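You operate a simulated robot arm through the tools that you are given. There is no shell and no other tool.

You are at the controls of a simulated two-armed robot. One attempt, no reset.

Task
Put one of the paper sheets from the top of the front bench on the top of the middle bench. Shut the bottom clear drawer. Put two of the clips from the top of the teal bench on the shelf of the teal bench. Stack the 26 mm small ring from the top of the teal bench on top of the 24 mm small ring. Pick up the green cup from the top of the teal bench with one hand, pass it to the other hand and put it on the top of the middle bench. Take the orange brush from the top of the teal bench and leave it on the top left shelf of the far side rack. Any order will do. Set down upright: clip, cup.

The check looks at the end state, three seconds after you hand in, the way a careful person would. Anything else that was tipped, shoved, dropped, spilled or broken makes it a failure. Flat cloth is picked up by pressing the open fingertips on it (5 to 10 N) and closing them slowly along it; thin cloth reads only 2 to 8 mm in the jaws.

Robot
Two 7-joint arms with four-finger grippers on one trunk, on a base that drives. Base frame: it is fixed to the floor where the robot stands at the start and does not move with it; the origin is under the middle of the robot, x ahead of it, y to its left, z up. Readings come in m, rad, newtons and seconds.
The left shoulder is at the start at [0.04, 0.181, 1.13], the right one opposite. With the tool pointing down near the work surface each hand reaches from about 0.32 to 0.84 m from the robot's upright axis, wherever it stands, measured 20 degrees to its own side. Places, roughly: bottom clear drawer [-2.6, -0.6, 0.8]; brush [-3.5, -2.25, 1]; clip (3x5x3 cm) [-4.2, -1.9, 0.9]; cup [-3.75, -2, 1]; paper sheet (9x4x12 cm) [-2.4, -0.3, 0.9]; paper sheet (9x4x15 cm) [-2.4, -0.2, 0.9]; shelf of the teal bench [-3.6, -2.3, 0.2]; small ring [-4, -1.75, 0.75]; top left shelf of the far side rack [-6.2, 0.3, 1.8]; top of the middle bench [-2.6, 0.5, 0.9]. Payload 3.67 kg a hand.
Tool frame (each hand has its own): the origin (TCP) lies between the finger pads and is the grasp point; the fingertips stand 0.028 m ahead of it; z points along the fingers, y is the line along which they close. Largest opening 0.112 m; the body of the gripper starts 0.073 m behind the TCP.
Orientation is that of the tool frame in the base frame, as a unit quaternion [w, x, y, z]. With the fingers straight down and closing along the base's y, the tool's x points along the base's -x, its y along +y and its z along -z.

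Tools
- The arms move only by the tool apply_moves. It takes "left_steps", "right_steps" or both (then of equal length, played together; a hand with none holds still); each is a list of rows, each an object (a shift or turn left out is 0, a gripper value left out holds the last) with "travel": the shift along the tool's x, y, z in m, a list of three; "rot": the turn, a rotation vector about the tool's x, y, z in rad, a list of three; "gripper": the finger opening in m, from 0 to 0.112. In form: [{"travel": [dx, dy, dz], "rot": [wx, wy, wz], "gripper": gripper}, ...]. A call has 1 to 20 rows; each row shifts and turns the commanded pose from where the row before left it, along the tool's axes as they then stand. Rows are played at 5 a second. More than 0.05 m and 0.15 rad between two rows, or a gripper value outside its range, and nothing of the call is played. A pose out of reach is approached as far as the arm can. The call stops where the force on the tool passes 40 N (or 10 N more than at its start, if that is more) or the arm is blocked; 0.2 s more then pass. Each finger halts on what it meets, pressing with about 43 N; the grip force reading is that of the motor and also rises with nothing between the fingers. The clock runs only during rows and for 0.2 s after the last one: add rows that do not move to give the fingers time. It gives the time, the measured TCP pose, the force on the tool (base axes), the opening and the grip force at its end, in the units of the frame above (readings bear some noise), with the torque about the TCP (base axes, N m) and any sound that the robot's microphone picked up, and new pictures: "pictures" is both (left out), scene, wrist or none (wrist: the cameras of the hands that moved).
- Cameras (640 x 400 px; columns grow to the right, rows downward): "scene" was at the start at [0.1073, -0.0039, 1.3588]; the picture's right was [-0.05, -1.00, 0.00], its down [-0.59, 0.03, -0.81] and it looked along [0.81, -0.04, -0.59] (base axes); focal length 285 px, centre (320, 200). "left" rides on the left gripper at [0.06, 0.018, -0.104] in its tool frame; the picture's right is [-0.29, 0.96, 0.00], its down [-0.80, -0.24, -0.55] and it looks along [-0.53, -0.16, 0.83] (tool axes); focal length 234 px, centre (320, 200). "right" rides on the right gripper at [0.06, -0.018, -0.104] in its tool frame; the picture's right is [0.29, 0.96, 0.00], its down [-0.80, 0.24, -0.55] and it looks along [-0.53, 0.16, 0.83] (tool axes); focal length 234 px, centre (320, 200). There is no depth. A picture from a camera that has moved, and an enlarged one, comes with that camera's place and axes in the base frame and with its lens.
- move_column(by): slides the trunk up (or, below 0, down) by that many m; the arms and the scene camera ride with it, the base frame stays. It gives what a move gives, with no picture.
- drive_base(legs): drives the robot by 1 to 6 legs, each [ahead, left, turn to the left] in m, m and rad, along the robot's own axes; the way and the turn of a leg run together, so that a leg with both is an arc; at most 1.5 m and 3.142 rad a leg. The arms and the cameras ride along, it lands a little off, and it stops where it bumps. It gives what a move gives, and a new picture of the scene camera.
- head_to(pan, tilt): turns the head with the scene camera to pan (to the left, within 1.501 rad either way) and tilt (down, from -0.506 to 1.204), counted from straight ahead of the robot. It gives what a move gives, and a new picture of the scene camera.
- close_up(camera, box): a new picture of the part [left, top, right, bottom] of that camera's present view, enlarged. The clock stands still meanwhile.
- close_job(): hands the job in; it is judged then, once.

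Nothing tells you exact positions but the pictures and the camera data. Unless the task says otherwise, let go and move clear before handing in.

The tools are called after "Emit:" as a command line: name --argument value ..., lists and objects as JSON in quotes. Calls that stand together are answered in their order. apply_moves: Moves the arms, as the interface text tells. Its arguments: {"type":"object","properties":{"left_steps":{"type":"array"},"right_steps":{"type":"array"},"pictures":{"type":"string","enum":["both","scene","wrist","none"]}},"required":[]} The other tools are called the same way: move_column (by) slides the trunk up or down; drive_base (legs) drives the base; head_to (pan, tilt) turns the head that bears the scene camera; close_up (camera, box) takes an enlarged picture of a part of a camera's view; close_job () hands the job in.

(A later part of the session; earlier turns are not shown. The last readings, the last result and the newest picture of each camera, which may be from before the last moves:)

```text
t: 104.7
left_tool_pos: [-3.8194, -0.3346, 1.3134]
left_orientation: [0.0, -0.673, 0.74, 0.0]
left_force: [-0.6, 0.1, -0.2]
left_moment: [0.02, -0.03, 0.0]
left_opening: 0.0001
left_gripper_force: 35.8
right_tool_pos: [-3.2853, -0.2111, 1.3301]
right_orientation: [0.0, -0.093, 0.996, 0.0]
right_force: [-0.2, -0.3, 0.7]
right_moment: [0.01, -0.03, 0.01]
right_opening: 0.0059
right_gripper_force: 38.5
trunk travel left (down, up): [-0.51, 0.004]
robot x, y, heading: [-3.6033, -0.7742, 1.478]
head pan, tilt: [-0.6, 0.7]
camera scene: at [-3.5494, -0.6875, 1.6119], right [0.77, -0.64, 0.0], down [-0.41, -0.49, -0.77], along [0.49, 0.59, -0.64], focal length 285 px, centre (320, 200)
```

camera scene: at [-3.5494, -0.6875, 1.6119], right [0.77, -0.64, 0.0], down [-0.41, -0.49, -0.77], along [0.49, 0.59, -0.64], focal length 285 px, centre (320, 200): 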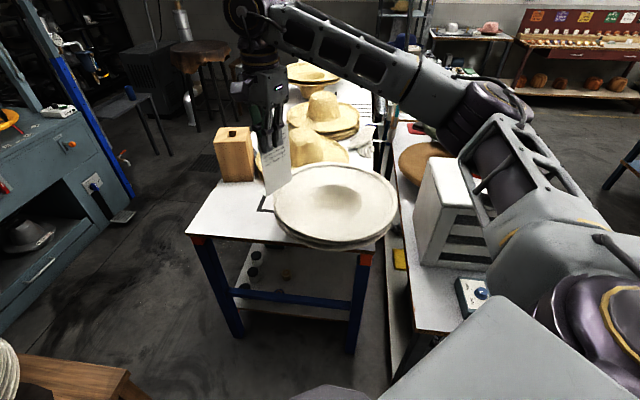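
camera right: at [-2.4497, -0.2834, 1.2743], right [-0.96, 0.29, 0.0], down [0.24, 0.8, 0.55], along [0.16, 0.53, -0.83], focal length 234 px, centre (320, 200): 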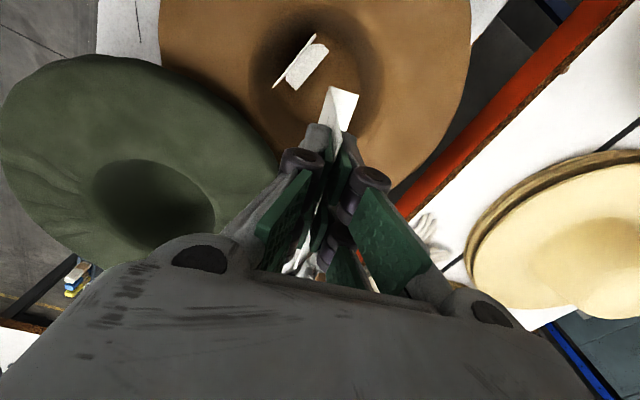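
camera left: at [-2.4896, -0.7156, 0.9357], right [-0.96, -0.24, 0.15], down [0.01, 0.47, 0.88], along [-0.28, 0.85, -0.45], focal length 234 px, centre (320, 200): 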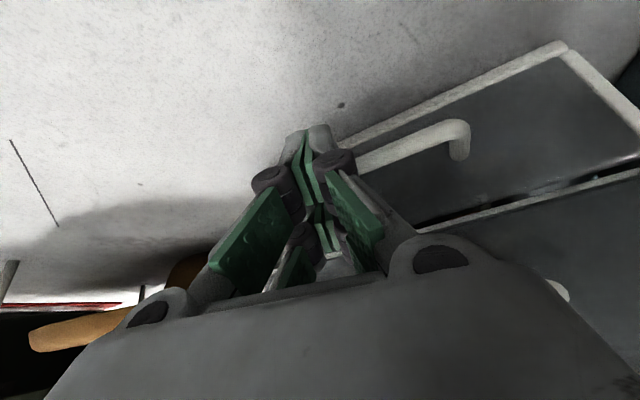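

There's a clear patch at the back-left corner of the middle bench, around (-3.27,0.18), with the surface at about z≈0.845. I'll edge closer, staying clear of the wooden stand.

Emit:
drive_base --legs '[[0.2, -0.105, -0.08]]'

Emit:
head_to --pan -0.15 --tilt 0.8

Emit:
head_to --pan 0.6 --tilt 1.0

```text
t: 106.4
left_tool_pos: [-3.6551, -0.1383, 1.3143]
left_orientation: [0.002, -0.644, 0.765, 0.0]
left_force: [-0.7, -0.6, -0.1]
left_moment: [0.01, -0.02, 0.01]
left_opening: 0.0001
left_gripper_force: 35.6
right_tool_pos: [-3.1134, -0.0568, 1.3336]
right_orientation: [0.001, -0.055, 0.998, 0.001]
right_force: [0.4, 0.1, -0.4]
right_moment: [0.03, -0.06, -0.02]
right_opening: 0.0061
right_gripper_force: 38.2
trunk travel left (down, up): [-0.51, 0.004]
robot x, y, heading: [-3.4723, -0.5913, 1.395]
head pan, tilt: [-0.6, 0.7]
camera scene: at [-3.413, -0.5115, 1.6122], right [0.72, -0.7, 0.0], down [-0.45, -0.46, -0.77], along [0.53, 0.55, -0.64], focal length 285 px, centre (320, 200)
```

scene: 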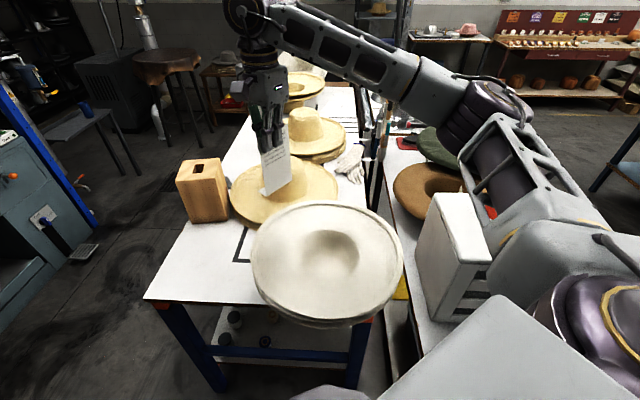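

```text
t: 107.3
left_tool_pos: [-3.6524, -0.135, 1.3145]
left_orientation: [0.001, -0.644, 0.765, 0.0]
left_force: [1.0, -0.4, 0.3]
left_moment: [-0.04, 0.01, 0.01]
left_opening: 0.0002
left_gripper_force: 35.5
right_tool_pos: [-3.1103, -0.0524, 1.3313]
right_orientation: [-0.001, -0.054, 0.999, 0.0]
right_force: [-0.5, 0.3, -0.5]
right_moment: [-0.02, 0.03, 0.0]
right_opening: 0.0061
right_gripper_force: 37.7
trunk travel left (down, up): [-0.51, 0.004]
robot x, y, heading: [-3.472, -0.5895, 1.399]
head pan, tilt: [-0.15, 0.799]
camera scene: at [-3.4433, -0.4921, 1.6036], right [0.95, -0.32, 0.0], down [-0.23, -0.68, -0.7], along [0.22, 0.66, -0.72], focal length 285 px, centre (320, 200)
```

scene: 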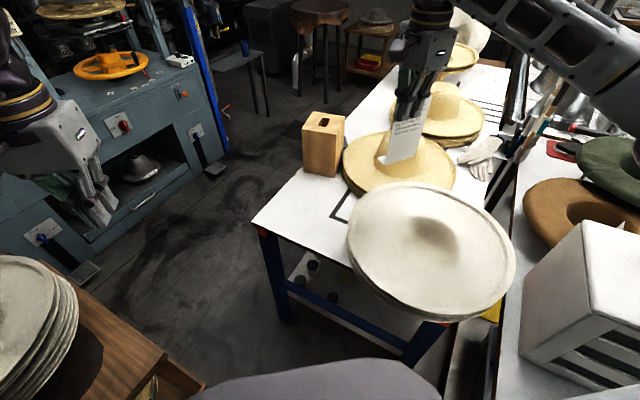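

```text
t: 108.4
left_tool_pos: [-3.653, -0.1363, 1.3143]
left_orientation: [0.0, -0.644, 0.765, 0.0]
left_force: [-0.9, 1.0, -0.8]
left_moment: [-0.01, 0.01, -0.01]
left_opening: 0.0
left_gripper_force: 36.3
right_tool_pos: [-3.1112, -0.0543, 1.3306]
right_orientation: [0.0, -0.055, 0.998, 0.0]
right_force: [0.3, 0.4, 0.0]
right_moment: [-0.02, 0.0, -0.03]
right_opening: 0.0058
right_gripper_force: 38.2
trunk travel left (down, up): [-0.51, 0.004]
robot x, y, heading: [-3.4751, -0.5927, 1.401]
head pan, tilt: [0.6, 1.0]
camera scene: at [-3.4986, -0.506, 1.5885], right [0.91, 0.41, 0.0], down [0.35, -0.77, -0.54], along [-0.22, 0.49, -0.84], focal length 285 px, centre (320, 200)
```

scene: 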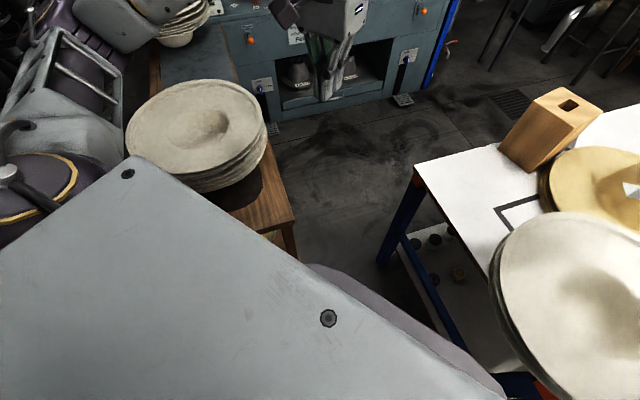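

The free patch's back-left corner is at about (-3.46,0.18). I'll turn the sheet parallel to the back edge, move above (-3.33,0.17), and lower the trunk.

Emit:
apply_moves --right_steps '[{"rot": [0, 0, -0.1475], "travel": [0.0, 0.0, 0]}, {"rot": [0, 0, -0.1475]}, {"rot": [0, 0, -0.1475]}, {"rot": [0, 0, -0.1475]}, {"travel": [0.0034, 0.045, 0]}, {"travel": [0.0034, 0.045, 0]}, {"travel": [0.0034, 0.045, 0]}, {"travel": [0.0034, 0.045, 0]}, {"travel": [0.0034, 0.045, 0]}, {"travel": [0.0034, 0.045, 0]}, {"travel": [0.0034, 0.045, 0]}, {}]' --pictures "none"

Emit:
move_column --by -0.16

Emit:
head_to --pan -0.15 --tilt 0.75

Emit:
apply_moves --right_steps '[{}]' --pictures "wrist"

```text
t: 111.0
left_tool_pos: [-3.6485, -0.135, 1.3148]
left_orientation: [-0.001, -0.644, 0.765, 0.001]
left_force: [0.4, 1.3, 0.5]
left_moment: [-0.01, 0.08, 0.01]
left_opening: 0.0001
left_gripper_force: 35.9
right_tool_pos: [-3.3073, 0.1365, 1.3264]
right_orientation: [-0.001, -0.342, 0.94, 0.0]
right_force: [-0.3, 0.0, 0.6]
right_moment: [-0.02, 0.12, 0.03]
right_opening: 0.0061
right_gripper_force: 37.5
right hand out of reach, approached as far as the arm can: row 10, 11
trunk travel left (down, up): [-0.51, 0.004]
robot x, y, heading: [-3.4689, -0.593, 1.399]
head pan, tilt: [0.6, 1.0]
```

```text
t: 112.9
left_tool_pos: [-3.6525, -0.1364, 1.1545]
left_orientation: [0.0, -0.643, 0.766, 0.0]
left_force: [-0.7, 0.5, -1.1]
left_moment: [0.0, 0.02, 0.0]
left_opening: 0.0003
left_gripper_force: 35.9
right_tool_pos: [-3.3117, 0.1349, 1.167]
right_orientation: [0.0, -0.342, 0.94, 0.001]
right_force: [-1.0, -0.5, -0.7]
right_moment: [0.02, 0.05, 0.03]
right_opening: 0.0058
right_gripper_force: 37.8
trunk travel left (down, up): [-0.35, 0.164]
robot x, y, heading: [-3.4726, -0.5888, 1.399]
head pan, tilt: [0.6, 1.0]
```

```text
t: 114.0
left_tool_pos: [-3.6537, -0.1358, 1.1535]
left_orientation: [0.0, -0.643, 0.766, 0.0]
left_force: [0.1, -0.4, 1.0]
left_moment: [0.04, -0.02, 0.02]
left_opening: 0.0
left_gripper_force: 35.0
right_tool_pos: [-3.3117, 0.1359, 1.1666]
right_orientation: [0.001, -0.342, 0.94, 0.0]
right_force: [0.4, 0.0, 0.0]
right_moment: [0.0, 0.02, -0.02]
right_opening: 0.0059
right_gripper_force: 38.5
trunk travel left (down, up): [-0.35, 0.164]
robot x, y, heading: [-3.4718, -0.5918, 1.396]
head pan, tilt: [-0.15, 0.75]
camera scene: at [-3.4439, -0.4911, 1.4474], right [0.95, -0.32, 0.0], down [-0.22, -0.65, -0.73], along [0.23, 0.69, -0.68], focal length 285 px, centre (320, 200)
```

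scene: 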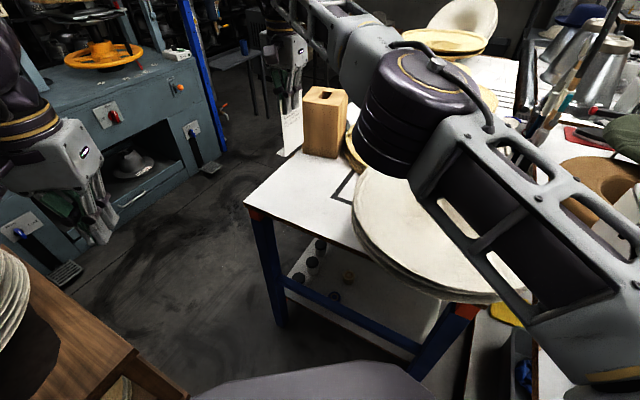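

```text
t: 114.4
left_tool_pos: [-3.654, -0.1361, 1.1527]
left_orientation: [0.0, -0.643, 0.766, 0.0]
left_force: [0.1, 0.8, -0.9]
left_moment: [-0.01, 0.02, -0.03]
left_opening: 0.0001
left_gripper_force: 35.7
right_tool_pos: [-3.3111, 0.1358, 1.1664]
right_orientation: [0.001, -0.342, 0.94, 0.0]
right_force: [0.2, 0.2, 0.0]
right_moment: [0.0, 0.01, 0.01]
right_opening: 0.0059
right_gripper_force: 37.8
trunk travel left (down, up): [-0.35, 0.164]
robot x, y, heading: [-3.4723, -0.5886, 1.396]
head pan, tilt: [-0.15, 0.75]
camera right: at [-3.3456, 0.0831, 1.2711], right [-0.84, 0.55, 0.0], down [0.46, 0.7, 0.55], along [0.3, 0.46, -0.83], focal length 234 px, centre (320, 200)
```

right: 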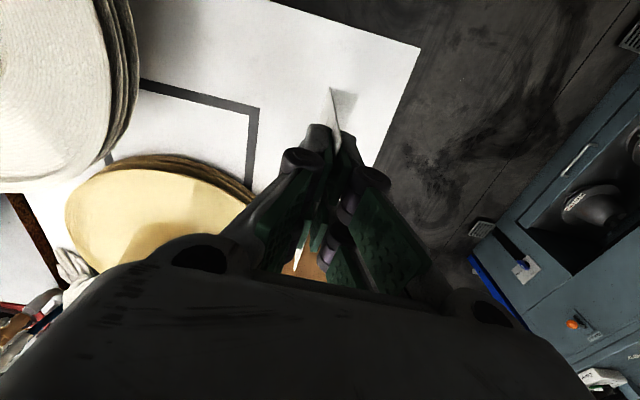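

The sheet hangs over the free corner. I'll lower with the arm only, watching that the elbow stays above the plates.

Emit:
apply_moves --right_steps '[{"travel": [0, 0.0, 0.05]}, {"travel": [0, 0.02, 0.04]}, {"travel": [0, 0.02, 0.03]}, {}]' --pictures "both"

```text
t: 115.4
left_tool_pos: [-3.6506, -0.135, 1.1528]
left_orientation: [-0.001, -0.644, 0.765, 0.001]
left_force: [0.0, -0.3, -0.1]
left_moment: [-0.03, 0.03, 0.0]
left_opening: 0.0001
left_gripper_force: 35.6
right_tool_pos: [-3.3278, 0.1482, 1.0548]
right_orientation: [-0.001, -0.342, 0.94, 0.001]
right_force: [0.8, 0.2, -0.2]
right_moment: [0.0, 0.02, 0.02]
right_opening: 0.006
right_gripper_force: 38.6
right hand out of reach, approached as far as the arm can: row 2, 3
trunk travel left (down, up): [-0.35, 0.164]
robot x, y, heading: [-3.4711, -0.5922, 1.394]
head pan, tilt: [-0.15, 0.75]
camera scene: at [-3.4412, -0.4905, 1.4473], right [0.95, -0.32, 0.0], down [-0.22, -0.65, -0.73], along [0.23, 0.69, -0.68], focal length 285 px, centre (320, 200)
camera right: at [-3.3623, 0.0962, 1.1594], right [-0.84, 0.55, 0.0], down [0.46, 0.7, 0.55], along [0.3, 0.46, -0.83], focal length 234 px, centre (320, 200)
```

scene: 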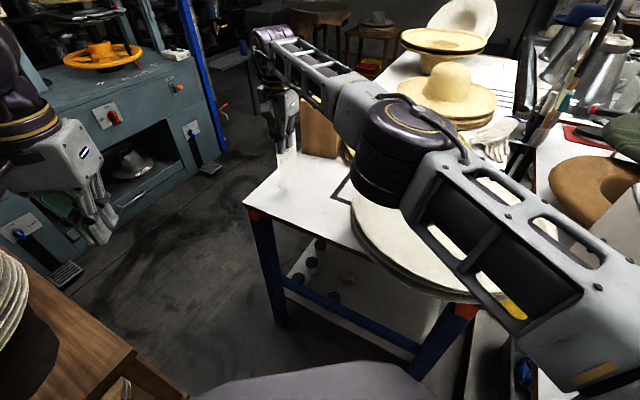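
right: 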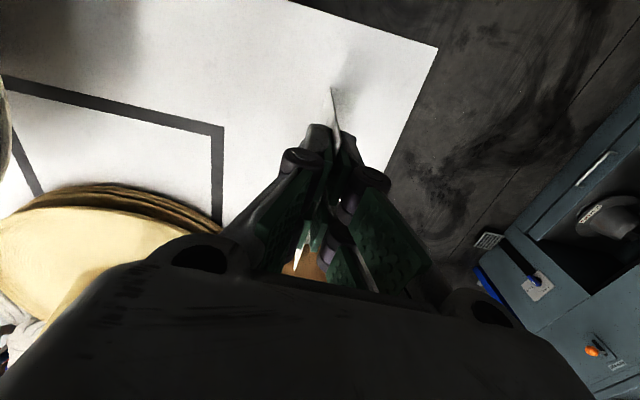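

The elbow is near the plate stack. I'll zoom in to judge the gap before going lower.

Emit:
close_up --camera "scene" --box '[240, 90, 480, 300]'

Emit:
close_up --camera "right" --box '[240, 20, 460, 200]'

```text
1.90 times, centred on (360, 195) of scene
camera zoom: at [-3.4412, -0.4905, 1.4473], right [0.95, -0.32, 0.0], down [-0.22, -0.65, -0.73], along [0.23, 0.69, -0.68], focal length 543 px, centre (244, 210)
```

zoom: 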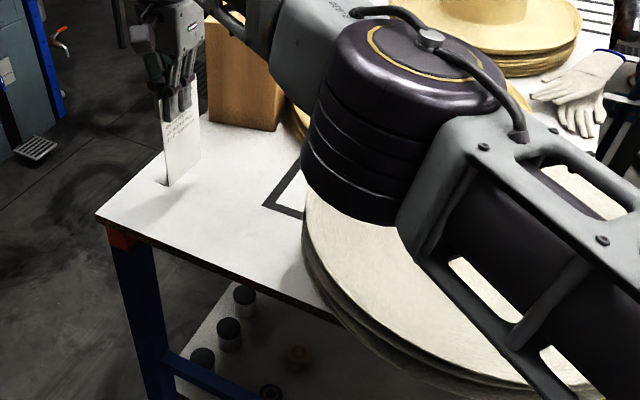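

```text
2.22 times, centred on (350, 110) of right
camera zoom: at [-3.3623, 0.0962, 1.1594], right [-0.84, 0.55, 0.0], down [0.46, 0.7, 0.55], along [0.3, 0.46, -0.83], focal length 520 px, centre (253, 400)
```

zoom: 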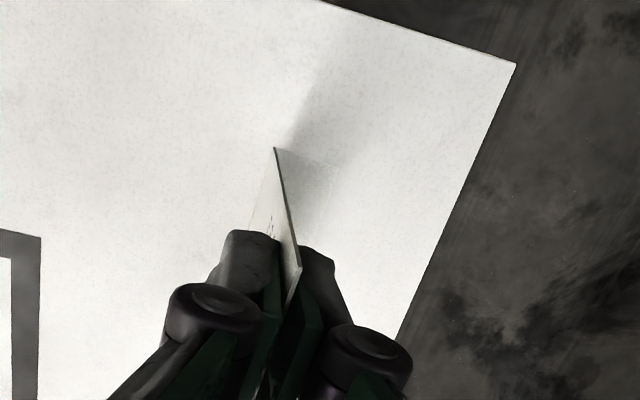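

Geometry puts the elbow's underside near z≈1.13, well above the plate rims at about 0.95. I'll continue down slowly until the sheet's foot touches.

Emit:
apply_moves --right_steps '[{"travel": [0, 0, 0.03]}, {"travel": [0, 0, 0.03]}, {"travel": [0, 0, 0.01]}, {}]' --pictures "wrist"

Emit:
close_up --camera "scene" --box '[240, 90, 480, 300]'

```text
t: 116.4
left_tool_pos: [-3.6531, -0.1388, 1.1552]
left_orientation: [0.001, -0.643, 0.766, 0.002]
left_force: [0.4, -0.6, -0.3]
left_moment: [0.02, 0.01, 0.02]
left_opening: 0.0
left_gripper_force: 35.9
right_tool_pos: [-3.3313, 0.1468, 0.9897]
right_orientation: [0.001, -0.342, 0.94, 0.003]
right_force: [2.1, 2.1, 33.5]
right_moment: [0.21, -0.02, -0.01]
right_opening: 0.0059
right_gripper_force: 38.3
trunk travel left (down, up): [-0.35, 0.164]
robot x, y, heading: [-3.4724, -0.5934, 1.405]
head pan, tilt: [-0.15, 0.75]
camera right: at [-3.3653, 0.0937, 1.0936], right [-0.84, 0.55, 0.0], down [0.45, 0.69, 0.56], along [0.3, 0.47, -0.83], focal length 234 px, centre (320, 200)
```

right: 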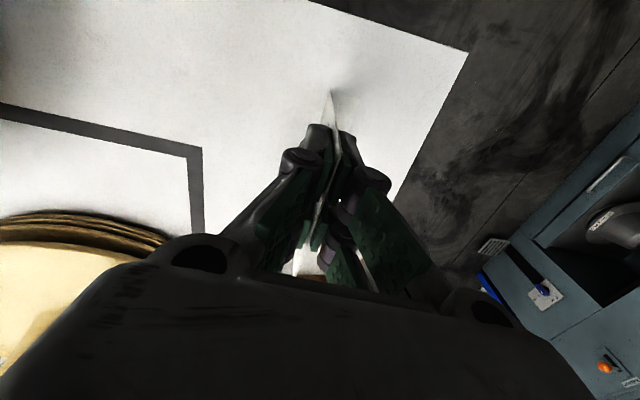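

```text
1.90 times, centred on (360, 195) of scene
camera zoom: at [-3.4446, -0.4945, 1.4478], right [0.95, -0.32, 0.0], down [-0.22, -0.65, -0.73], along [0.23, 0.7, -0.68], focal length 543 px, centre (244, 210)
```

zoom: 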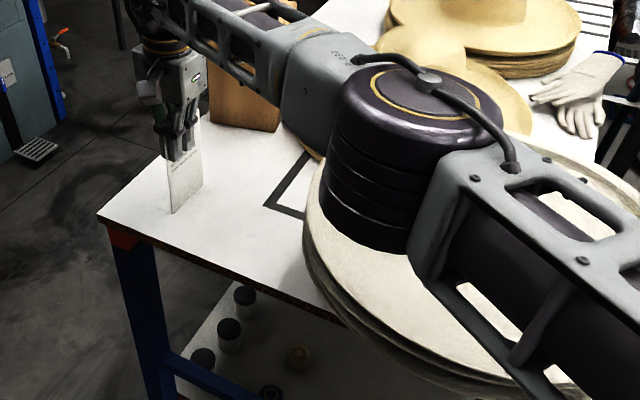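

The foot touched the bench (33 N up). I'll ease up a few mm and open slowly.

Emit:
apply_moves --right_steps '[{"travel": [0, 0, -0.009]}, {}, {"gripper": 0.01}, {"gripper": 0.02}, {"gripper": 0.04}, {"gripper": 0.06}, {}]' --pictures "wrist"

Emit:
close_up --camera "scene" --box '[240, 90, 480, 300]'

```text
t: 118.0
left_tool_pos: [-3.6537, -0.1352, 1.1544]
left_orientation: [0.0, -0.643, 0.766, 0.0]
left_force: [-0.2, 0.4, 0.0]
left_moment: [0.0, 0.0, 0.01]
left_opening: 0.0
left_gripper_force: 35.9
right_tool_pos: [-3.3298, 0.1485, 0.9943]
right_orientation: [0.0, -0.343, 0.939, 0.0]
right_force: [0.3, 0.6, 0.9]
right_moment: [0.0, 0.02, -0.03]
right_opening: 0.0601
right_gripper_force: 0.1
trunk travel left (down, up): [-0.35, 0.164]
robot x, y, heading: [-3.4753, -0.5905, 1.398]
head pan, tilt: [-0.15, 0.75]
camera right: at [-3.3644, 0.0955, 1.0986], right [-0.84, 0.55, 0.0], down [0.46, 0.7, 0.55], along [0.3, 0.46, -0.83], focal length 234 px, centre (320, 200)
```

right: 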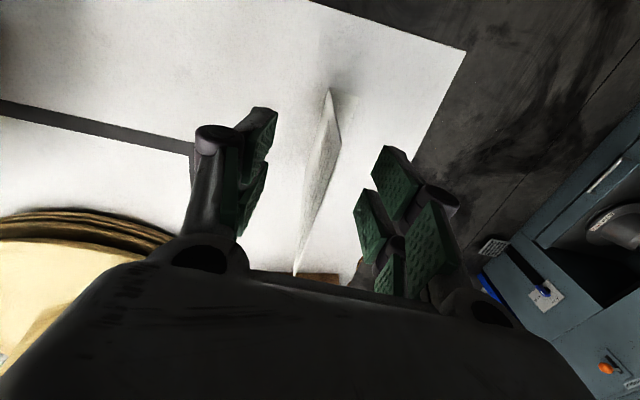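

```text
1.90 times, centred on (360, 195) of scene
camera zoom: at [-3.4439, -0.4911, 1.4474], right [0.95, -0.32, 0.0], down [-0.22, -0.65, -0.73], along [0.23, 0.69, -0.68], focal length 543 px, centre (244, 210)
```

zoom: 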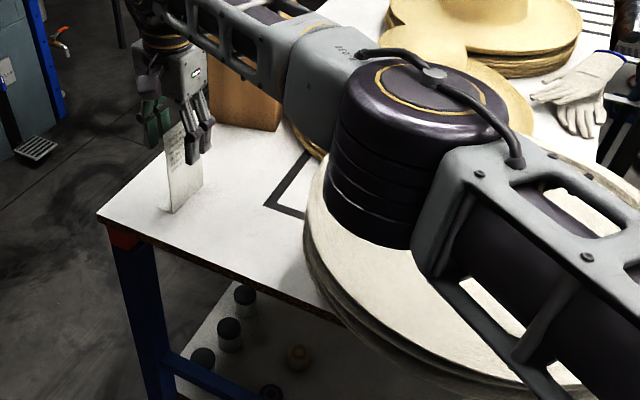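

The sheet stands on its own. I'll lift the hand clear, raise the trunk and retract.

Emit:
apply_moves --right_steps '[{"travel": [0, 0, -0.04]}, {"travel": [0, 0, -0.045]}, {"travel": [0, 0, -0.045]}, {"travel": [0, 0, -0.04]}, {}]' --pictures "none"

Emit:
move_column --by 0.16

Emit:
apply_moves --right_steps '[{"travel": [0, -0.045, 0]}, {"travel": [0, -0.045, 0]}, {"travel": [0, -0.045, 0]}, {"travel": [0, -0.045, 0]}, {"travel": [0, -0.045, 0]}, {"travel": [0, -0.045, 0]}, {"rot": [0, 0, -0.15]}, {"rot": [0, 0, -0.15]}, {"rot": [0, 0, -0.15]}, {"rot": [0, 0, -0.15]}, {"rot": [0, 0, -0.1], "gripper": 0.1}]' --pictures "scene"

```text
t: 119.2
left_tool_pos: [-3.6527, -0.1357, 1.1533]
left_orientation: [0.0, -0.643, 0.766, 0.0]
left_force: [-0.2, -1.6, 0.2]
left_moment: [-0.07, 0.0, -0.01]
left_opening: 0.0
left_gripper_force: 35.9
right_tool_pos: [-3.3258, 0.1392, 1.1416]
right_orientation: [0.0, -0.342, 0.94, 0.0]
right_force: [-0.3, -0.1, -0.1]
right_moment: [-0.02, 0.03, 0.0]
right_opening: 0.0601
right_gripper_force: 0.0
right hand out of reach, approached as far as the arm can: row 3, 4
trunk travel left (down, up): [-0.35, 0.164]
robot x, y, heading: [-3.4728, -0.5926, 1.4]
head pan, tilt: [-0.15, 0.75]
```

```text
t: 121.0
left_tool_pos: [-3.6526, -0.1357, 1.3138]
left_orientation: [0.0, -0.644, 0.765, 0.0]
left_force: [-0.1, 0.4, -0.2]
left_moment: [0.05, 0.05, 0.01]
left_opening: 0.0
left_gripper_force: 36.1
right_tool_pos: [-3.3266, 0.1387, 1.3022]
right_orientation: [0.0, -0.343, 0.939, 0.0]
right_force: [-0.3, -0.2, 0.6]
right_moment: [-0.01, 0.01, -0.04]
right_opening: 0.06
right_gripper_force: 0.0
trunk travel left (down, up): [-0.51, 0.004]
robot x, y, heading: [-3.4705, -0.5914, 1.397]
head pan, tilt: [-0.15, 0.75]
```

```text
t: 123.4
left_tool_pos: [-3.6531, -0.1364, 1.3133]
left_orientation: [-0.001, -0.644, 0.765, 0.0]
left_force: [0.1, -0.2, 0.3]
left_moment: [0.01, -0.01, -0.01]
left_opening: 0.0
left_gripper_force: 35.9
right_tool_pos: [-3.1522, -0.0687, 1.3024]
right_orientation: [0.0, -0.645, 0.764, 0.0]
right_force: [0.8, 0.2, 0.5]
right_moment: [0.01, 0.01, 0.05]
right_opening: 0.0995
right_gripper_force: 0.0
trunk travel left (down, up): [-0.51, 0.004]
robot x, y, heading: [-3.4731, -0.5904, 1.399]
head pan, tilt: [-0.15, 0.75]
camera scene: at [-3.4442, -0.4909, 1.6077], right [0.95, -0.32, 0.0], down [-0.22, -0.65, -0.73], along [0.23, 0.69, -0.68], focal length 285 px, centre (320, 200)
```

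scene: 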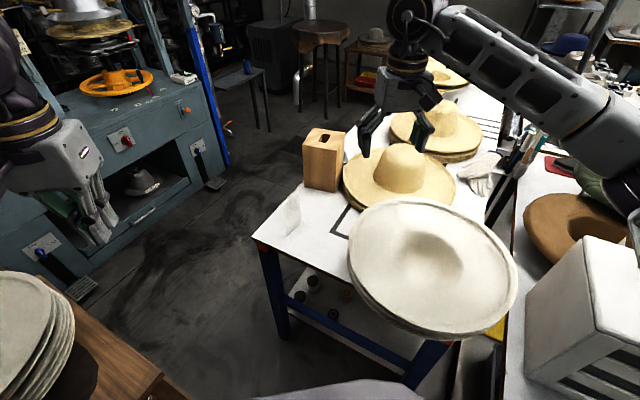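

The paper is placed upright on the middle bench. Now I'll back into the gap and turn left to face the teal bench.

Emit:
drive_base --legs '[[-0.6, -0.2, 0], [0, 0, 2.44]]'

Emit:
head_to --pan 0 --tilt 0.7

```text
t: 133.5
left_tool_pos: [-3.5076, -1.6923, 1.3143]
left_orientation: [0.0, 0.93, 0.367, -0.001]
left_force: [-0.6, 1.0, 0.0]
left_moment: [0.0, 0.0, 0.03]
left_opening: 0.0001
left_gripper_force: 35.8
right_tool_pos: [-3.9488, -1.4426, 1.3017]
right_orientation: [0.0, 0.93, 0.366, 0.0]
right_force: [-0.6, -0.3, 0.1]
right_moment: [-0.01, 0.0, 0.01]
right_opening: 0.1002
right_gripper_force: 0.1
trunk travel left (down, up): [-0.51, 0.004]
robot x, y, heading: [-3.3759, -1.2202, -2.389]
head pan, tilt: [-0.15, 0.75]
camera scene: at [-3.4611, -1.2815, 1.6077], right [-0.56, 0.83, 0.0], down [0.56, 0.39, -0.73], along [-0.6, -0.41, -0.68], focal length 285 px, centre (320, 200)
```

scene: 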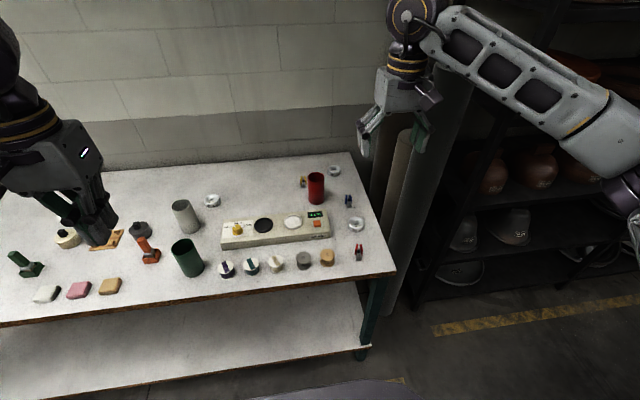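

```text
t: 134.2
left_tool_pos: [-3.509, -1.6941, 1.313]
left_orientation: [0.0, 0.93, 0.367, 0.0]
left_force: [0.1, 1.0, -0.6]
left_moment: [-0.02, 0.02, -0.01]
left_opening: 0.0001
left_gripper_force: 35.5
right_tool_pos: [-3.9482, -1.4438, 1.3017]
right_orientation: [-0.001, 0.93, 0.367, 0.0]
right_force: [-0.4, 0.7, 0.8]
right_moment: [-0.02, 0.01, -0.02]
right_opening: 0.1001
right_gripper_force: 0.1
trunk travel left (down, up): [-0.51, 0.004]
robot x, y, heading: [-3.3781, -1.223, -2.391]
head pan, tilt: [0.0, 0.7]
camera scene: at [-3.4547, -1.2927, 1.6119], right [-0.68, 0.73, 0.0], down [0.47, 0.44, -0.76], along [-0.56, -0.52, -0.64], focal length 285 px, centre (320, 200)
```

scene: 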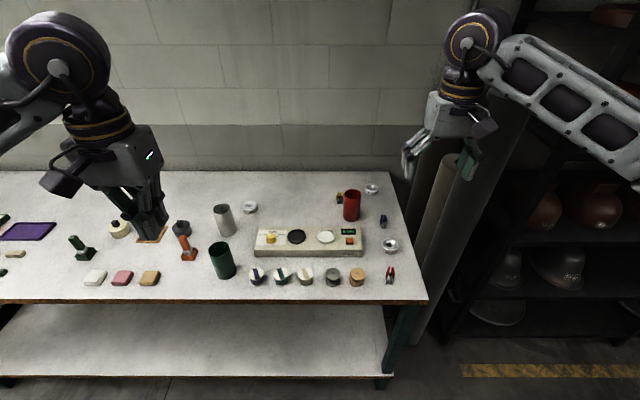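

The teal bench is in front of me: a green cup, an orange brush, clips and rings at the right. I'll zoom in to identify them.

Emit:
close_up --camera "scene" --box '[230, 165, 430, 305]'

Emit:
close_up --camera "scene" --box '[70, 185, 270, 310]'

Emit:
close_up --camera "scene" --box '[320, 170, 410, 290]'

```text
2.86 times, centred on (330, 235) of scene
camera zoom: at [-3.4547, -1.2927, 1.6119], right [-0.68, 0.73, 0.0], down [0.47, 0.44, -0.76], along [-0.56, -0.52, -0.64], focal length 815 px, centre (291, 100)
```

zoom: 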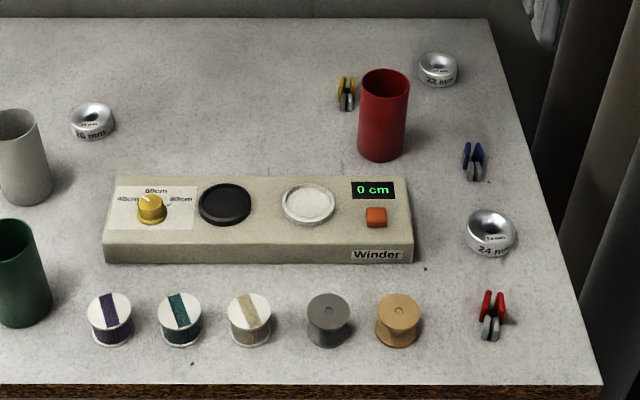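

```text
3.20 times, centred on (170, 248) of scene
camera zoom: at [-3.4547, -1.2927, 1.6119], right [-0.68, 0.73, 0.0], down [0.47, 0.44, -0.76], along [-0.56, -0.52, -0.64], focal length 912 px, centre (800, 48)
```

zoom: 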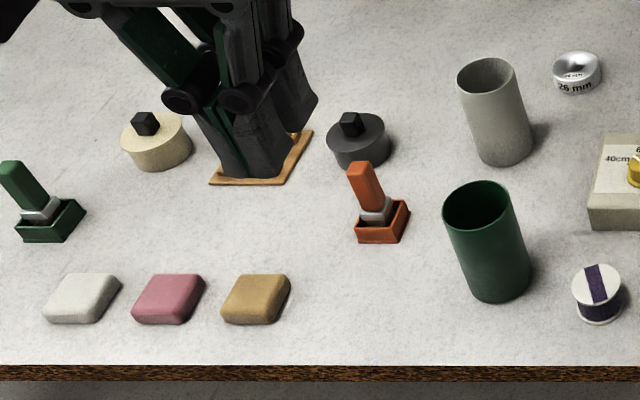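

```text
3.33 times, centred on (365, 230) of scene
camera zoom: at [-3.4547, -1.2927, 1.6119], right [-0.68, 0.73, 0.0], down [0.47, 0.44, -0.76], along [-0.56, -0.52, -0.64], focal length 950 px, centre (170, 100)
```

zoom: 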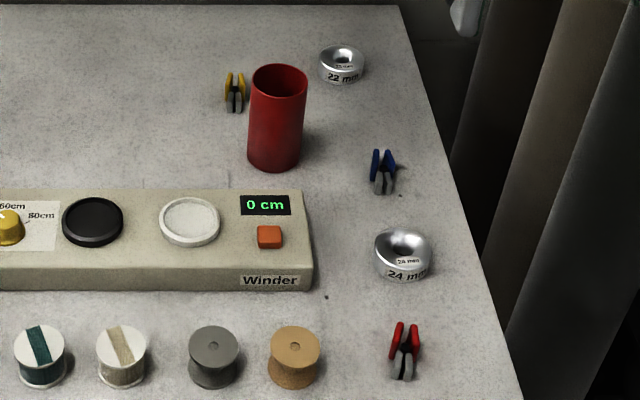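

I can identify everything: the 26 mm ring (left of the winder), the 24 mm ring at the right, red/blue/yellow clips, the orange brush and the green cup. I'll lower the trunk for a second view to triangulate heights.

Emit:
move_column --by -0.2

Emit:
head_to --pan 0 --tilt 0.7

Emit:
close_up --camera "scene" --box '[230, 105, 430, 245]'

Emit:
close_up --camera "scene" --box '[70, 125, 270, 250]'

```text
t: 136.3
left_tool_pos: [-3.5075, -1.6928, 1.1138]
left_orientation: [0.0, 0.931, 0.366, -0.001]
left_force: [0.6, -0.6, 0.6]
left_moment: [0.02, -0.01, 0.0]
left_opening: 0.0001
left_gripper_force: 35.8
right_tool_pos: [-3.9479, -1.4435, 1.1015]
right_orientation: [0.0, 0.93, 0.366, -0.001]
right_force: [0.2, 0.3, -0.2]
right_moment: [0.02, 0.0, 0.04]
right_opening: 0.1
right_gripper_force: 0.0
trunk travel left (down, up): [-0.31, 0.204]
robot x, y, heading: [-3.3806, -1.2234, -2.39]
head pan, tilt: [0.0, 0.7]
```

```text
t: 136.9
left_tool_pos: [-3.5077, -1.6917, 1.1131]
left_orientation: [0.0, 0.931, 0.366, 0.0]
left_force: [-0.5, 0.3, 0.0]
left_moment: [-0.03, 0.02, 0.0]
left_opening: 0.0
left_gripper_force: 35.3
right_tool_pos: [-3.949, -1.4437, 1.1019]
right_orientation: [0.0, 0.931, 0.366, -0.001]
right_force: [0.6, 0.2, -0.6]
right_moment: [0.0, 0.01, -0.03]
right_opening: 0.1002
right_gripper_force: 0.0
trunk travel left (down, up): [-0.31, 0.204]
robot x, y, heading: [-3.3762, -1.2216, -2.387]
head pan, tilt: [0.0, 0.7]
camera scene: at [-3.4546, -1.2926, 1.4119], right [-0.68, 0.73, 0.0], down [0.47, 0.44, -0.76], along [-0.56, -0.52, -0.64], focal length 285 px, centre (320, 200)
```

scene: 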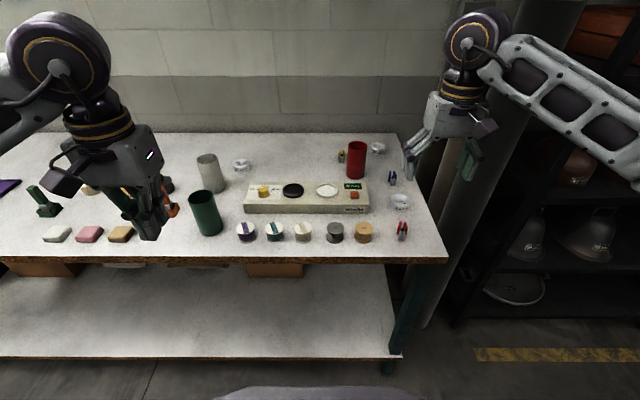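

```text
2.86 times, centred on (330, 175) of scene
camera zoom: at [-3.4546, -1.2926, 1.4119], right [-0.68, 0.73, 0.0], down [0.47, 0.44, -0.76], along [-0.56, -0.52, -0.64], focal length 815 px, centre (291, 271)
```

zoom: 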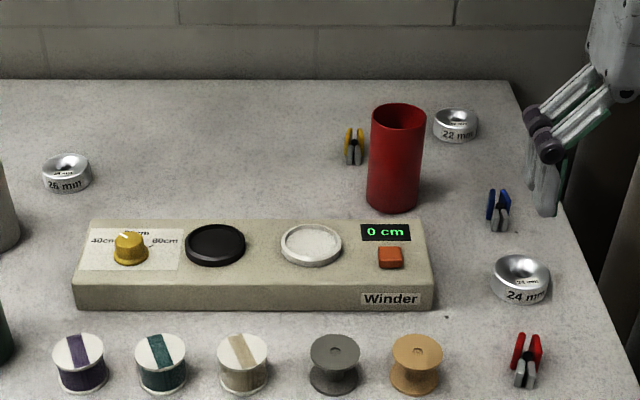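

```text
3.20 times, centred on (170, 188) of scene
camera zoom: at [-3.4546, -1.2926, 1.4119], right [-0.68, 0.73, 0.0], down [0.47, 0.44, -0.76], along [-0.56, -0.52, -0.64], focal length 912 px, centre (800, 240)
```

zoom: 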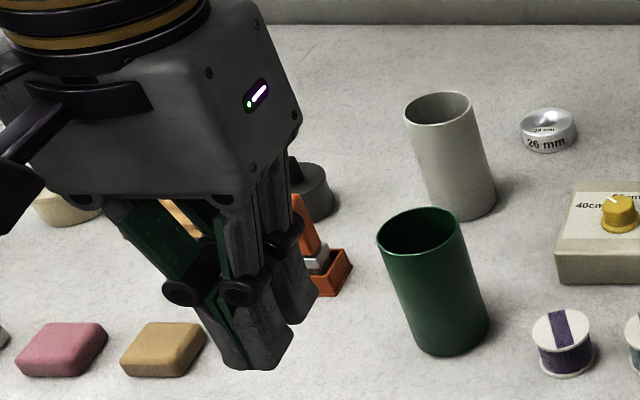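

Triangulated: bench top z≈0.83, 26 mm ring at (-3.889,-2.080), 24 mm ring at (-4.096,-1.560), both about 6 cm across. I'll move in closer and shift left so the right hand can serve both rings.

Emit:
drive_base --legs '[[0.15, 0.2, 0]]'

Emit:
apply_moves --right_steps '[{"gripper": 0.085}, {}]' --pictures "wrist"

```text
t: 138.8
left_tool_pos: [-3.4815, -1.9439, 1.1135]
left_orientation: [-0.001, 0.93, 0.366, 0.0]
left_force: [0.0, -0.2, -0.1]
left_moment: [0.0, -0.01, -0.01]
left_opening: 0.0001
left_gripper_force: 35.7
right_tool_pos: [-3.9228, -1.6958, 1.1017]
right_orientation: [0.0, 0.93, 0.367, 0.001]
right_force: [-0.5, -0.2, -0.2]
right_moment: [-0.01, -0.02, -0.01]
right_opening: 0.1001
right_gripper_force: 0.0
trunk travel left (down, up): [-0.31, 0.204]
robot x, y, heading: [-3.3518, -1.4727, -2.392]
head pan, tilt: [0.0, 0.7]
camera scene: at [-3.4289, -1.5449, 1.4119], right [-0.68, 0.73, 0.0], down [0.47, 0.44, -0.76], along [-0.56, -0.52, -0.64], focal length 285 px, centre (320, 200)
```

scene: 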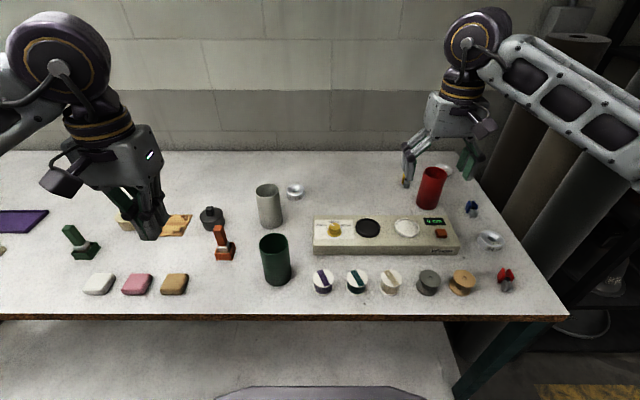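

```text
t: 139.4
left_tool_pos: [-3.483, -1.9458, 1.1126]
left_orientation: [0.0, 0.93, 0.367, 0.0]
left_force: [-0.1, 0.5, -0.7]
left_moment: [-0.03, 0.02, 0.03]
left_opening: 0.0001
left_gripper_force: 35.5
right_tool_pos: [-3.923, -1.6967, 1.1018]
right_orientation: [0.0, 0.93, 0.367, -0.001]
right_force: [-0.5, -0.4, 0.4]
right_moment: [0.0, 0.01, 0.02]
right_opening: 0.085
right_gripper_force: 0.0
trunk travel left (down, up): [-0.31, 0.204]
robot x, y, heading: [-3.3521, -1.4722, -2.391]
head pan, tilt: [0.0, 0.7]
camera right: at [-3.8911, -1.6422, 1.2063], right [0.86, -0.5, 0.0], down [-0.42, -0.72, 0.55], along [-0.28, -0.48, -0.83], focal length 234 px, centre (320, 200)
```

right: 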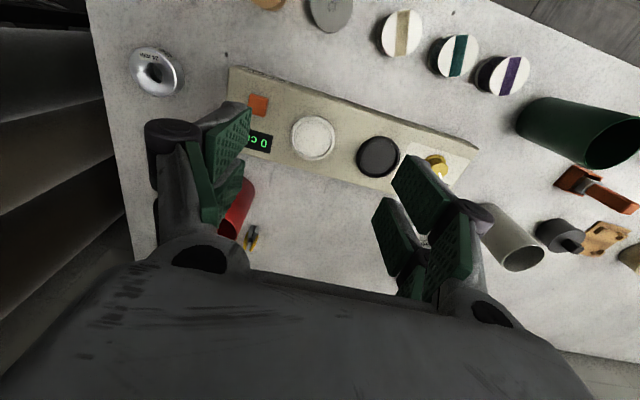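

My ring estimate checks out in the wrist view. I'll move the right hand above the 26 mm ring, turning the wrist a bit so its camera stays clear of the grey cup.

Emit:
apply_moves --right_steps '[{"travel": [-0.0296, 0.038, 0]}, {"travel": [-0.0296, 0.038, 0]}, {"travel": [-0.0296, 0.038, 0]}, {"travel": [-0.0296, 0.038, 0]}, {"travel": [-0.0296, 0.038, 0]}, {"travel": [-0.0296, 0.038, 0]}, {"travel": [-0.0296, 0.038, 0]}, {"travel": [-0.0296, 0.038, 0]}, {"rot": [0, 0, -0.125]}, {"rot": [0, 0, -0.125]}, {"rot": [0, 0, -0.125]}, {"rot": [0, 0, -0.125]}, {}]' --pictures "both"

```text
t: 142.2
left_tool_pos: [-3.4832, -1.9434, 1.1135]
left_orientation: [0.001, 0.93, 0.367, -0.001]
left_force: [0.0, -0.9, -1.0]
left_moment: [-0.02, 0.01, -0.02]
left_opening: 0.0
left_gripper_force: 35.2
right_tool_pos: [-3.8669, -1.9877, 1.0879]
right_orientation: [0.0, 0.829, 0.56, -0.002]
right_force: [0.6, 0.3, -0.1]
right_moment: [0.0, -0.02, 0.01]
right_opening: 0.0848
right_gripper_force: 0.1
right hand out of reach, approached as far as the arm can: row 6, 7, 8, 12
trunk travel left (down, up): [-0.31, 0.204]
robot x, y, heading: [-3.349, -1.4741, -2.386]
head pan, tilt: [0.0, 0.7]
camera scene: at [-3.4282, -1.5455, 1.4119], right [-0.68, 0.73, 0.0], down [0.47, 0.44, -0.76], along [-0.56, -0.52, -0.64], focal length 285 px, centre (320, 200)
camera right: at [-3.8599, -1.9238, 1.1924], right [1.0, -0.09, 0.0], down [-0.07, -0.83, 0.56], along [-0.05, -0.55, -0.83], focal length 234 px, centre (320, 200)
```

scene: 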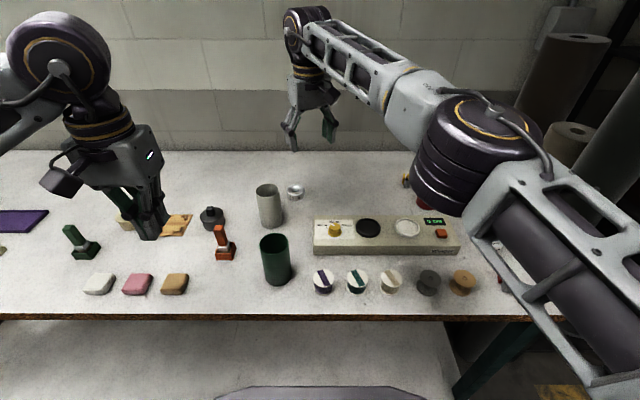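
right: 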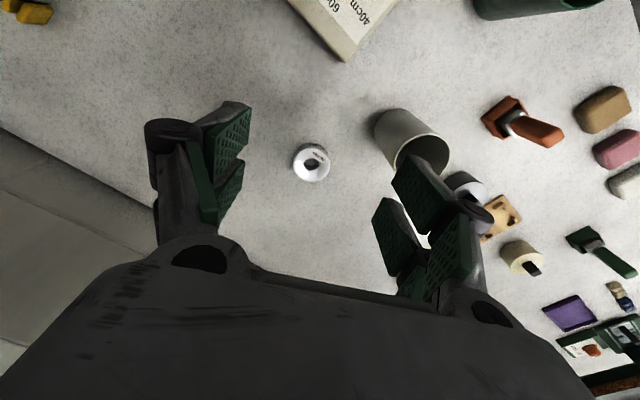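

The right hand can't reach far enough across my front. I'll shift the base left and slightly closer so the ring lies on its own side.

Emit:
apply_moves --right_steps '[{"travel": [0.03, 0, -0.02]}, {"travel": [0.03, 0, -0.02]}]' --pictures "none"

Emit:
drive_base --legs '[[0.04, 0.3, 0]]'

Emit:
apply_moves --right_steps '[{}]' --pictures "wrist"

```text
t: 142.8
left_tool_pos: [-3.4805, -1.9441, 1.1132]
left_orientation: [0.001, 0.93, 0.367, -0.001]
left_force: [0.4, 0.4, 0.6]
left_moment: [0.0, 0.02, 0.0]
left_opening: 0.0
left_gripper_force: 36.3
right_tool_pos: [-3.8416, -1.9279, 1.1279]
right_orientation: [-0.001, 0.829, 0.559, -0.003]
right_force: [1.0, -0.3, -0.5]
right_moment: [-0.01, 0.06, -0.01]
right_opening: 0.085
right_gripper_force: 0.0
trunk travel left (down, up): [-0.31, 0.204]
robot x, y, heading: [-3.3529, -1.4729, -2.391]
head pan, tilt: [0.0, 0.7]
```

```text
t: 144.9
left_tool_pos: [-3.3111, -2.1931, 1.1143]
left_orientation: [0.001, 0.932, 0.362, 0.0]
left_force: [0.1, 0.4, -0.6]
left_moment: [-0.02, 0.01, 0.04]
left_opening: 0.0
left_gripper_force: 35.6
right_tool_pos: [-3.6717, -2.1742, 1.1267]
right_orientation: [0.0, 0.832, 0.555, -0.001]
right_force: [-1.3, -0.1, 0.3]
right_moment: [0.02, -0.01, 0.02]
right_opening: 0.0851
right_gripper_force: 0.0
trunk travel left (down, up): [-0.31, 0.204]
robot x, y, heading: [-3.1766, -1.7215, -2.401]
head pan, tilt: [0.0, 0.7]
camera scene: at [-3.2541, -1.7931, 1.4119], right [-0.68, 0.74, 0.0], down [0.48, 0.44, -0.76], along [-0.56, -0.52, -0.64], focal length 285 px, centre (320, 200)
```

scene: 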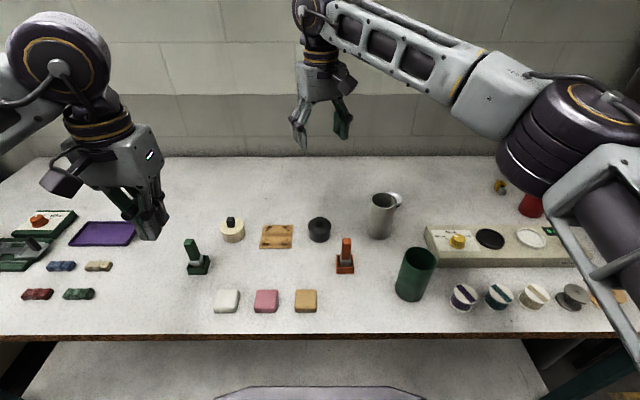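

```text
t: 145.3
left_tool_pos: [-3.3117, -2.1911, 1.1139]
left_orientation: [0.0, 0.932, 0.361, -0.001]
left_force: [-0.6, -0.3, 0.6]
left_moment: [-0.02, -0.02, 0.0]
left_opening: 0.0003
left_gripper_force: 35.9
right_tool_pos: [-3.6722, -2.1729, 1.1274]
right_orientation: [0.0, 0.831, 0.556, -0.001]
right_force: [-0.2, 0.7, -0.3]
right_moment: [-0.05, -0.02, 0.04]
right_opening: 0.0851
right_gripper_force: 0.1
trunk travel left (down, up): [-0.31, 0.204]
robot x, y, heading: [-3.1774, -1.7251, -2.401]
head pan, tilt: [0.0, 0.7]
camera right: at [-3.6661, -2.1103, 1.2315], right [0.99, -0.1, 0.0], down [-0.08, -0.83, 0.56], along [-0.06, -0.55, -0.83], focal length 234 px, centre (320, 200)
```

right: 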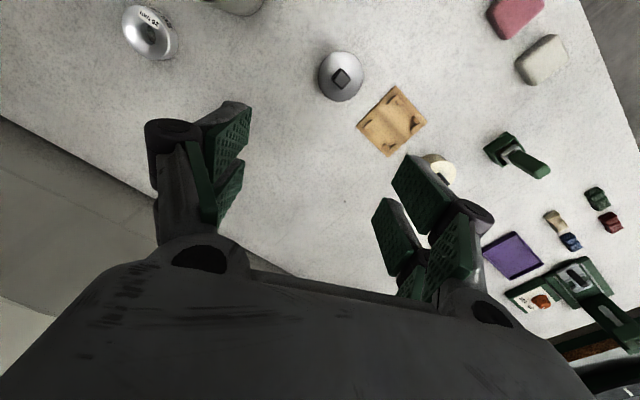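

The ring now lies ahead-right. I'll move above it and check.

Emit:
apply_moves --right_steps '[{"travel": [0.001, -0.0474, 0]}, {"travel": [0.001, -0.0474, 0]}, {"travel": [0.001, -0.0474, 0]}, {"travel": [0.001, -0.0474, 0]}, {"travel": [0.001, -0.0474, 0]}, {"travel": [0, 0, 0.04]}, {"travel": [0, 0, 0.04]}, {}]' --pictures "both"

```text
t: 147.1
left_tool_pos: [-3.3099, -2.1924, 1.1138]
left_orientation: [0.0, 0.932, 0.362, -0.001]
left_force: [0.0, -0.2, 0.7]
left_moment: [0.0, 0.0, -0.01]
left_opening: 0.0
left_gripper_force: 35.7
right_tool_pos: [-3.8045, -2.115, 1.0476]
right_orientation: [0.001, 0.831, 0.556, -0.002]
right_force: [-0.9, 0.2, -0.5]
right_moment: [0.01, 0.0, -0.01]
right_opening: 0.0849
right_gripper_force: 0.1
right hand out of reach, approached as far as the arm can: row 3, 4, 5
trunk travel left (down, up): [-0.31, 0.204]
robot x, y, heading: [-3.1784, -1.7245, -2.398]
head pan, tilt: [0.0, 0.7]
camera scene: at [-3.2534, -1.7929, 1.412], right [-0.68, 0.74, 0.0], down [0.47, 0.44, -0.77], along [-0.56, -0.52, -0.64], focal length 285 px, centre (320, 200)
camera right: at [-3.7975, -2.0518, 1.1519], right [0.99, -0.1, 0.0], down [-0.08, -0.83, 0.56], along [-0.06, -0.55, -0.83], focal length 234 px, centre (320, 200)
```

scene: 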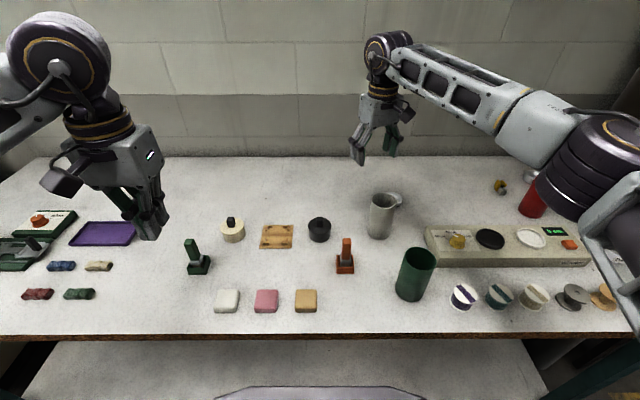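
right: 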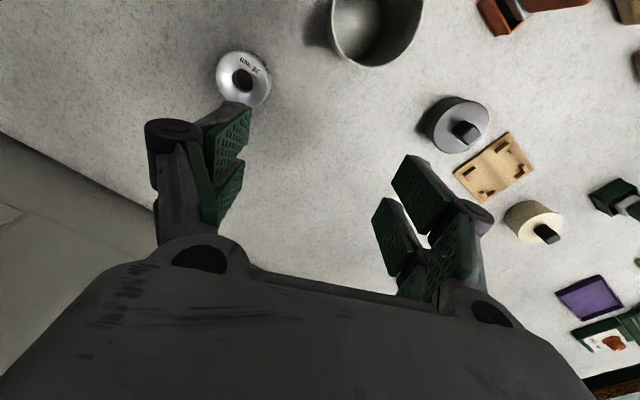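

I'm a bit short at this height; reach should be better lower down. I'll drop slightly (still above the cups) and extend again.

Emit:
apply_moves --right_steps '[{"travel": [0, 0, 0.04]}, {"travel": [0.001, -0.03, 0]}, {"travel": [0.001, -0.03, 0]}, {"travel": [0.001, -0.033, 0]}, {}]' --pictures "wrist"

```text
t: 148.3
left_tool_pos: [-3.3106, -2.1916, 1.1141]
left_orientation: [0.0, 0.932, 0.362, -0.001]
left_force: [-0.1, 0.5, -1.0]
left_moment: [-0.02, -0.03, 0.05]
left_opening: 0.0001
left_gripper_force: 35.1
right_tool_pos: [-3.8226, -2.1066, 1.0075]
right_orientation: [0.002, 0.832, 0.555, -0.002]
right_force: [-0.2, 0.7, 0.2]
right_moment: [-0.03, 0.0, 0.0]
right_opening: 0.085
right_gripper_force: 0.1
right hand out of reach, approached as far as the arm can: row 2, 3, 4
trunk travel left (down, up): [-0.31, 0.204]
robot x, y, heading: [-3.1733, -1.723, -2.398]
head pan, tilt: [0.0, 0.7]
camera right: at [-3.8162, -2.0443, 1.111], right [0.99, -0.1, 0.0], down [-0.08, -0.83, 0.56], along [-0.06, -0.55, -0.83], focal length 234 px, centre (320, 200)
```

right: 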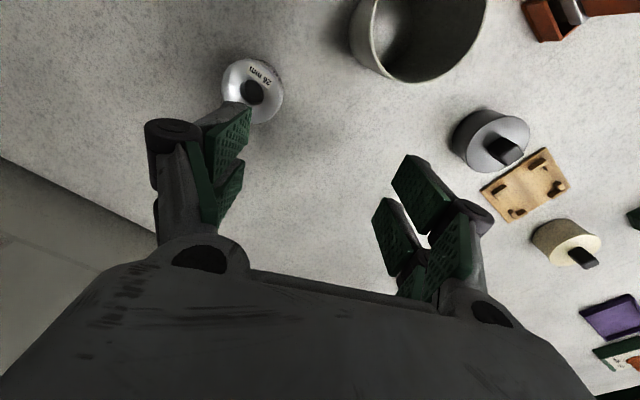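

The wrist yaw may be costing reach; I'll return it to neutral and extend again.

Emit:
apply_moves --right_steps '[{"rot": [0, 0, 0.125]}, {"rot": [0, 0, 0.125]}, {"rot": [0, 0, 0.125]}, {"rot": [0, 0, 0.125]}, {"travel": [-0.015, -0.025, 0]}, {"travel": [-0.01, -0.025, 0]}, {}]' --pictures "wrist"

```text
t: 149.9
left_tool_pos: [-3.3109, -2.1929, 1.1134]
left_orientation: [0.001, 0.932, 0.362, -0.001]
left_force: [0.7, -0.2, -0.9]
left_moment: [0.02, 0.05, 0.02]
left_opening: 0.0
left_gripper_force: 35.8
right_tool_pos: [-3.8738, -2.0829, 1.0066]
right_orientation: [0.001, 0.943, 0.333, -0.001]
right_force: [0.5, -0.4, 0.1]
right_moment: [0.01, 0.01, 0.0]
right_opening: 0.0852
right_gripper_force: 0.1
trunk travel left (down, up): [-0.31, 0.204]
robot x, y, heading: [-3.176, -1.723, -2.403]
head pan, tilt: [0.0, 0.7]
camera right: at [-3.8373, -2.0321, 1.1104], right [0.83, -0.56, 0.0], down [-0.47, -0.69, 0.56], along [-0.31, -0.46, -0.83], focal length 234 px, centre (320, 200)
```

right: 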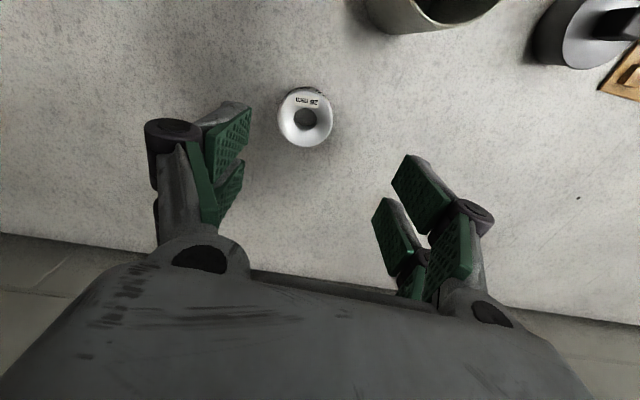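

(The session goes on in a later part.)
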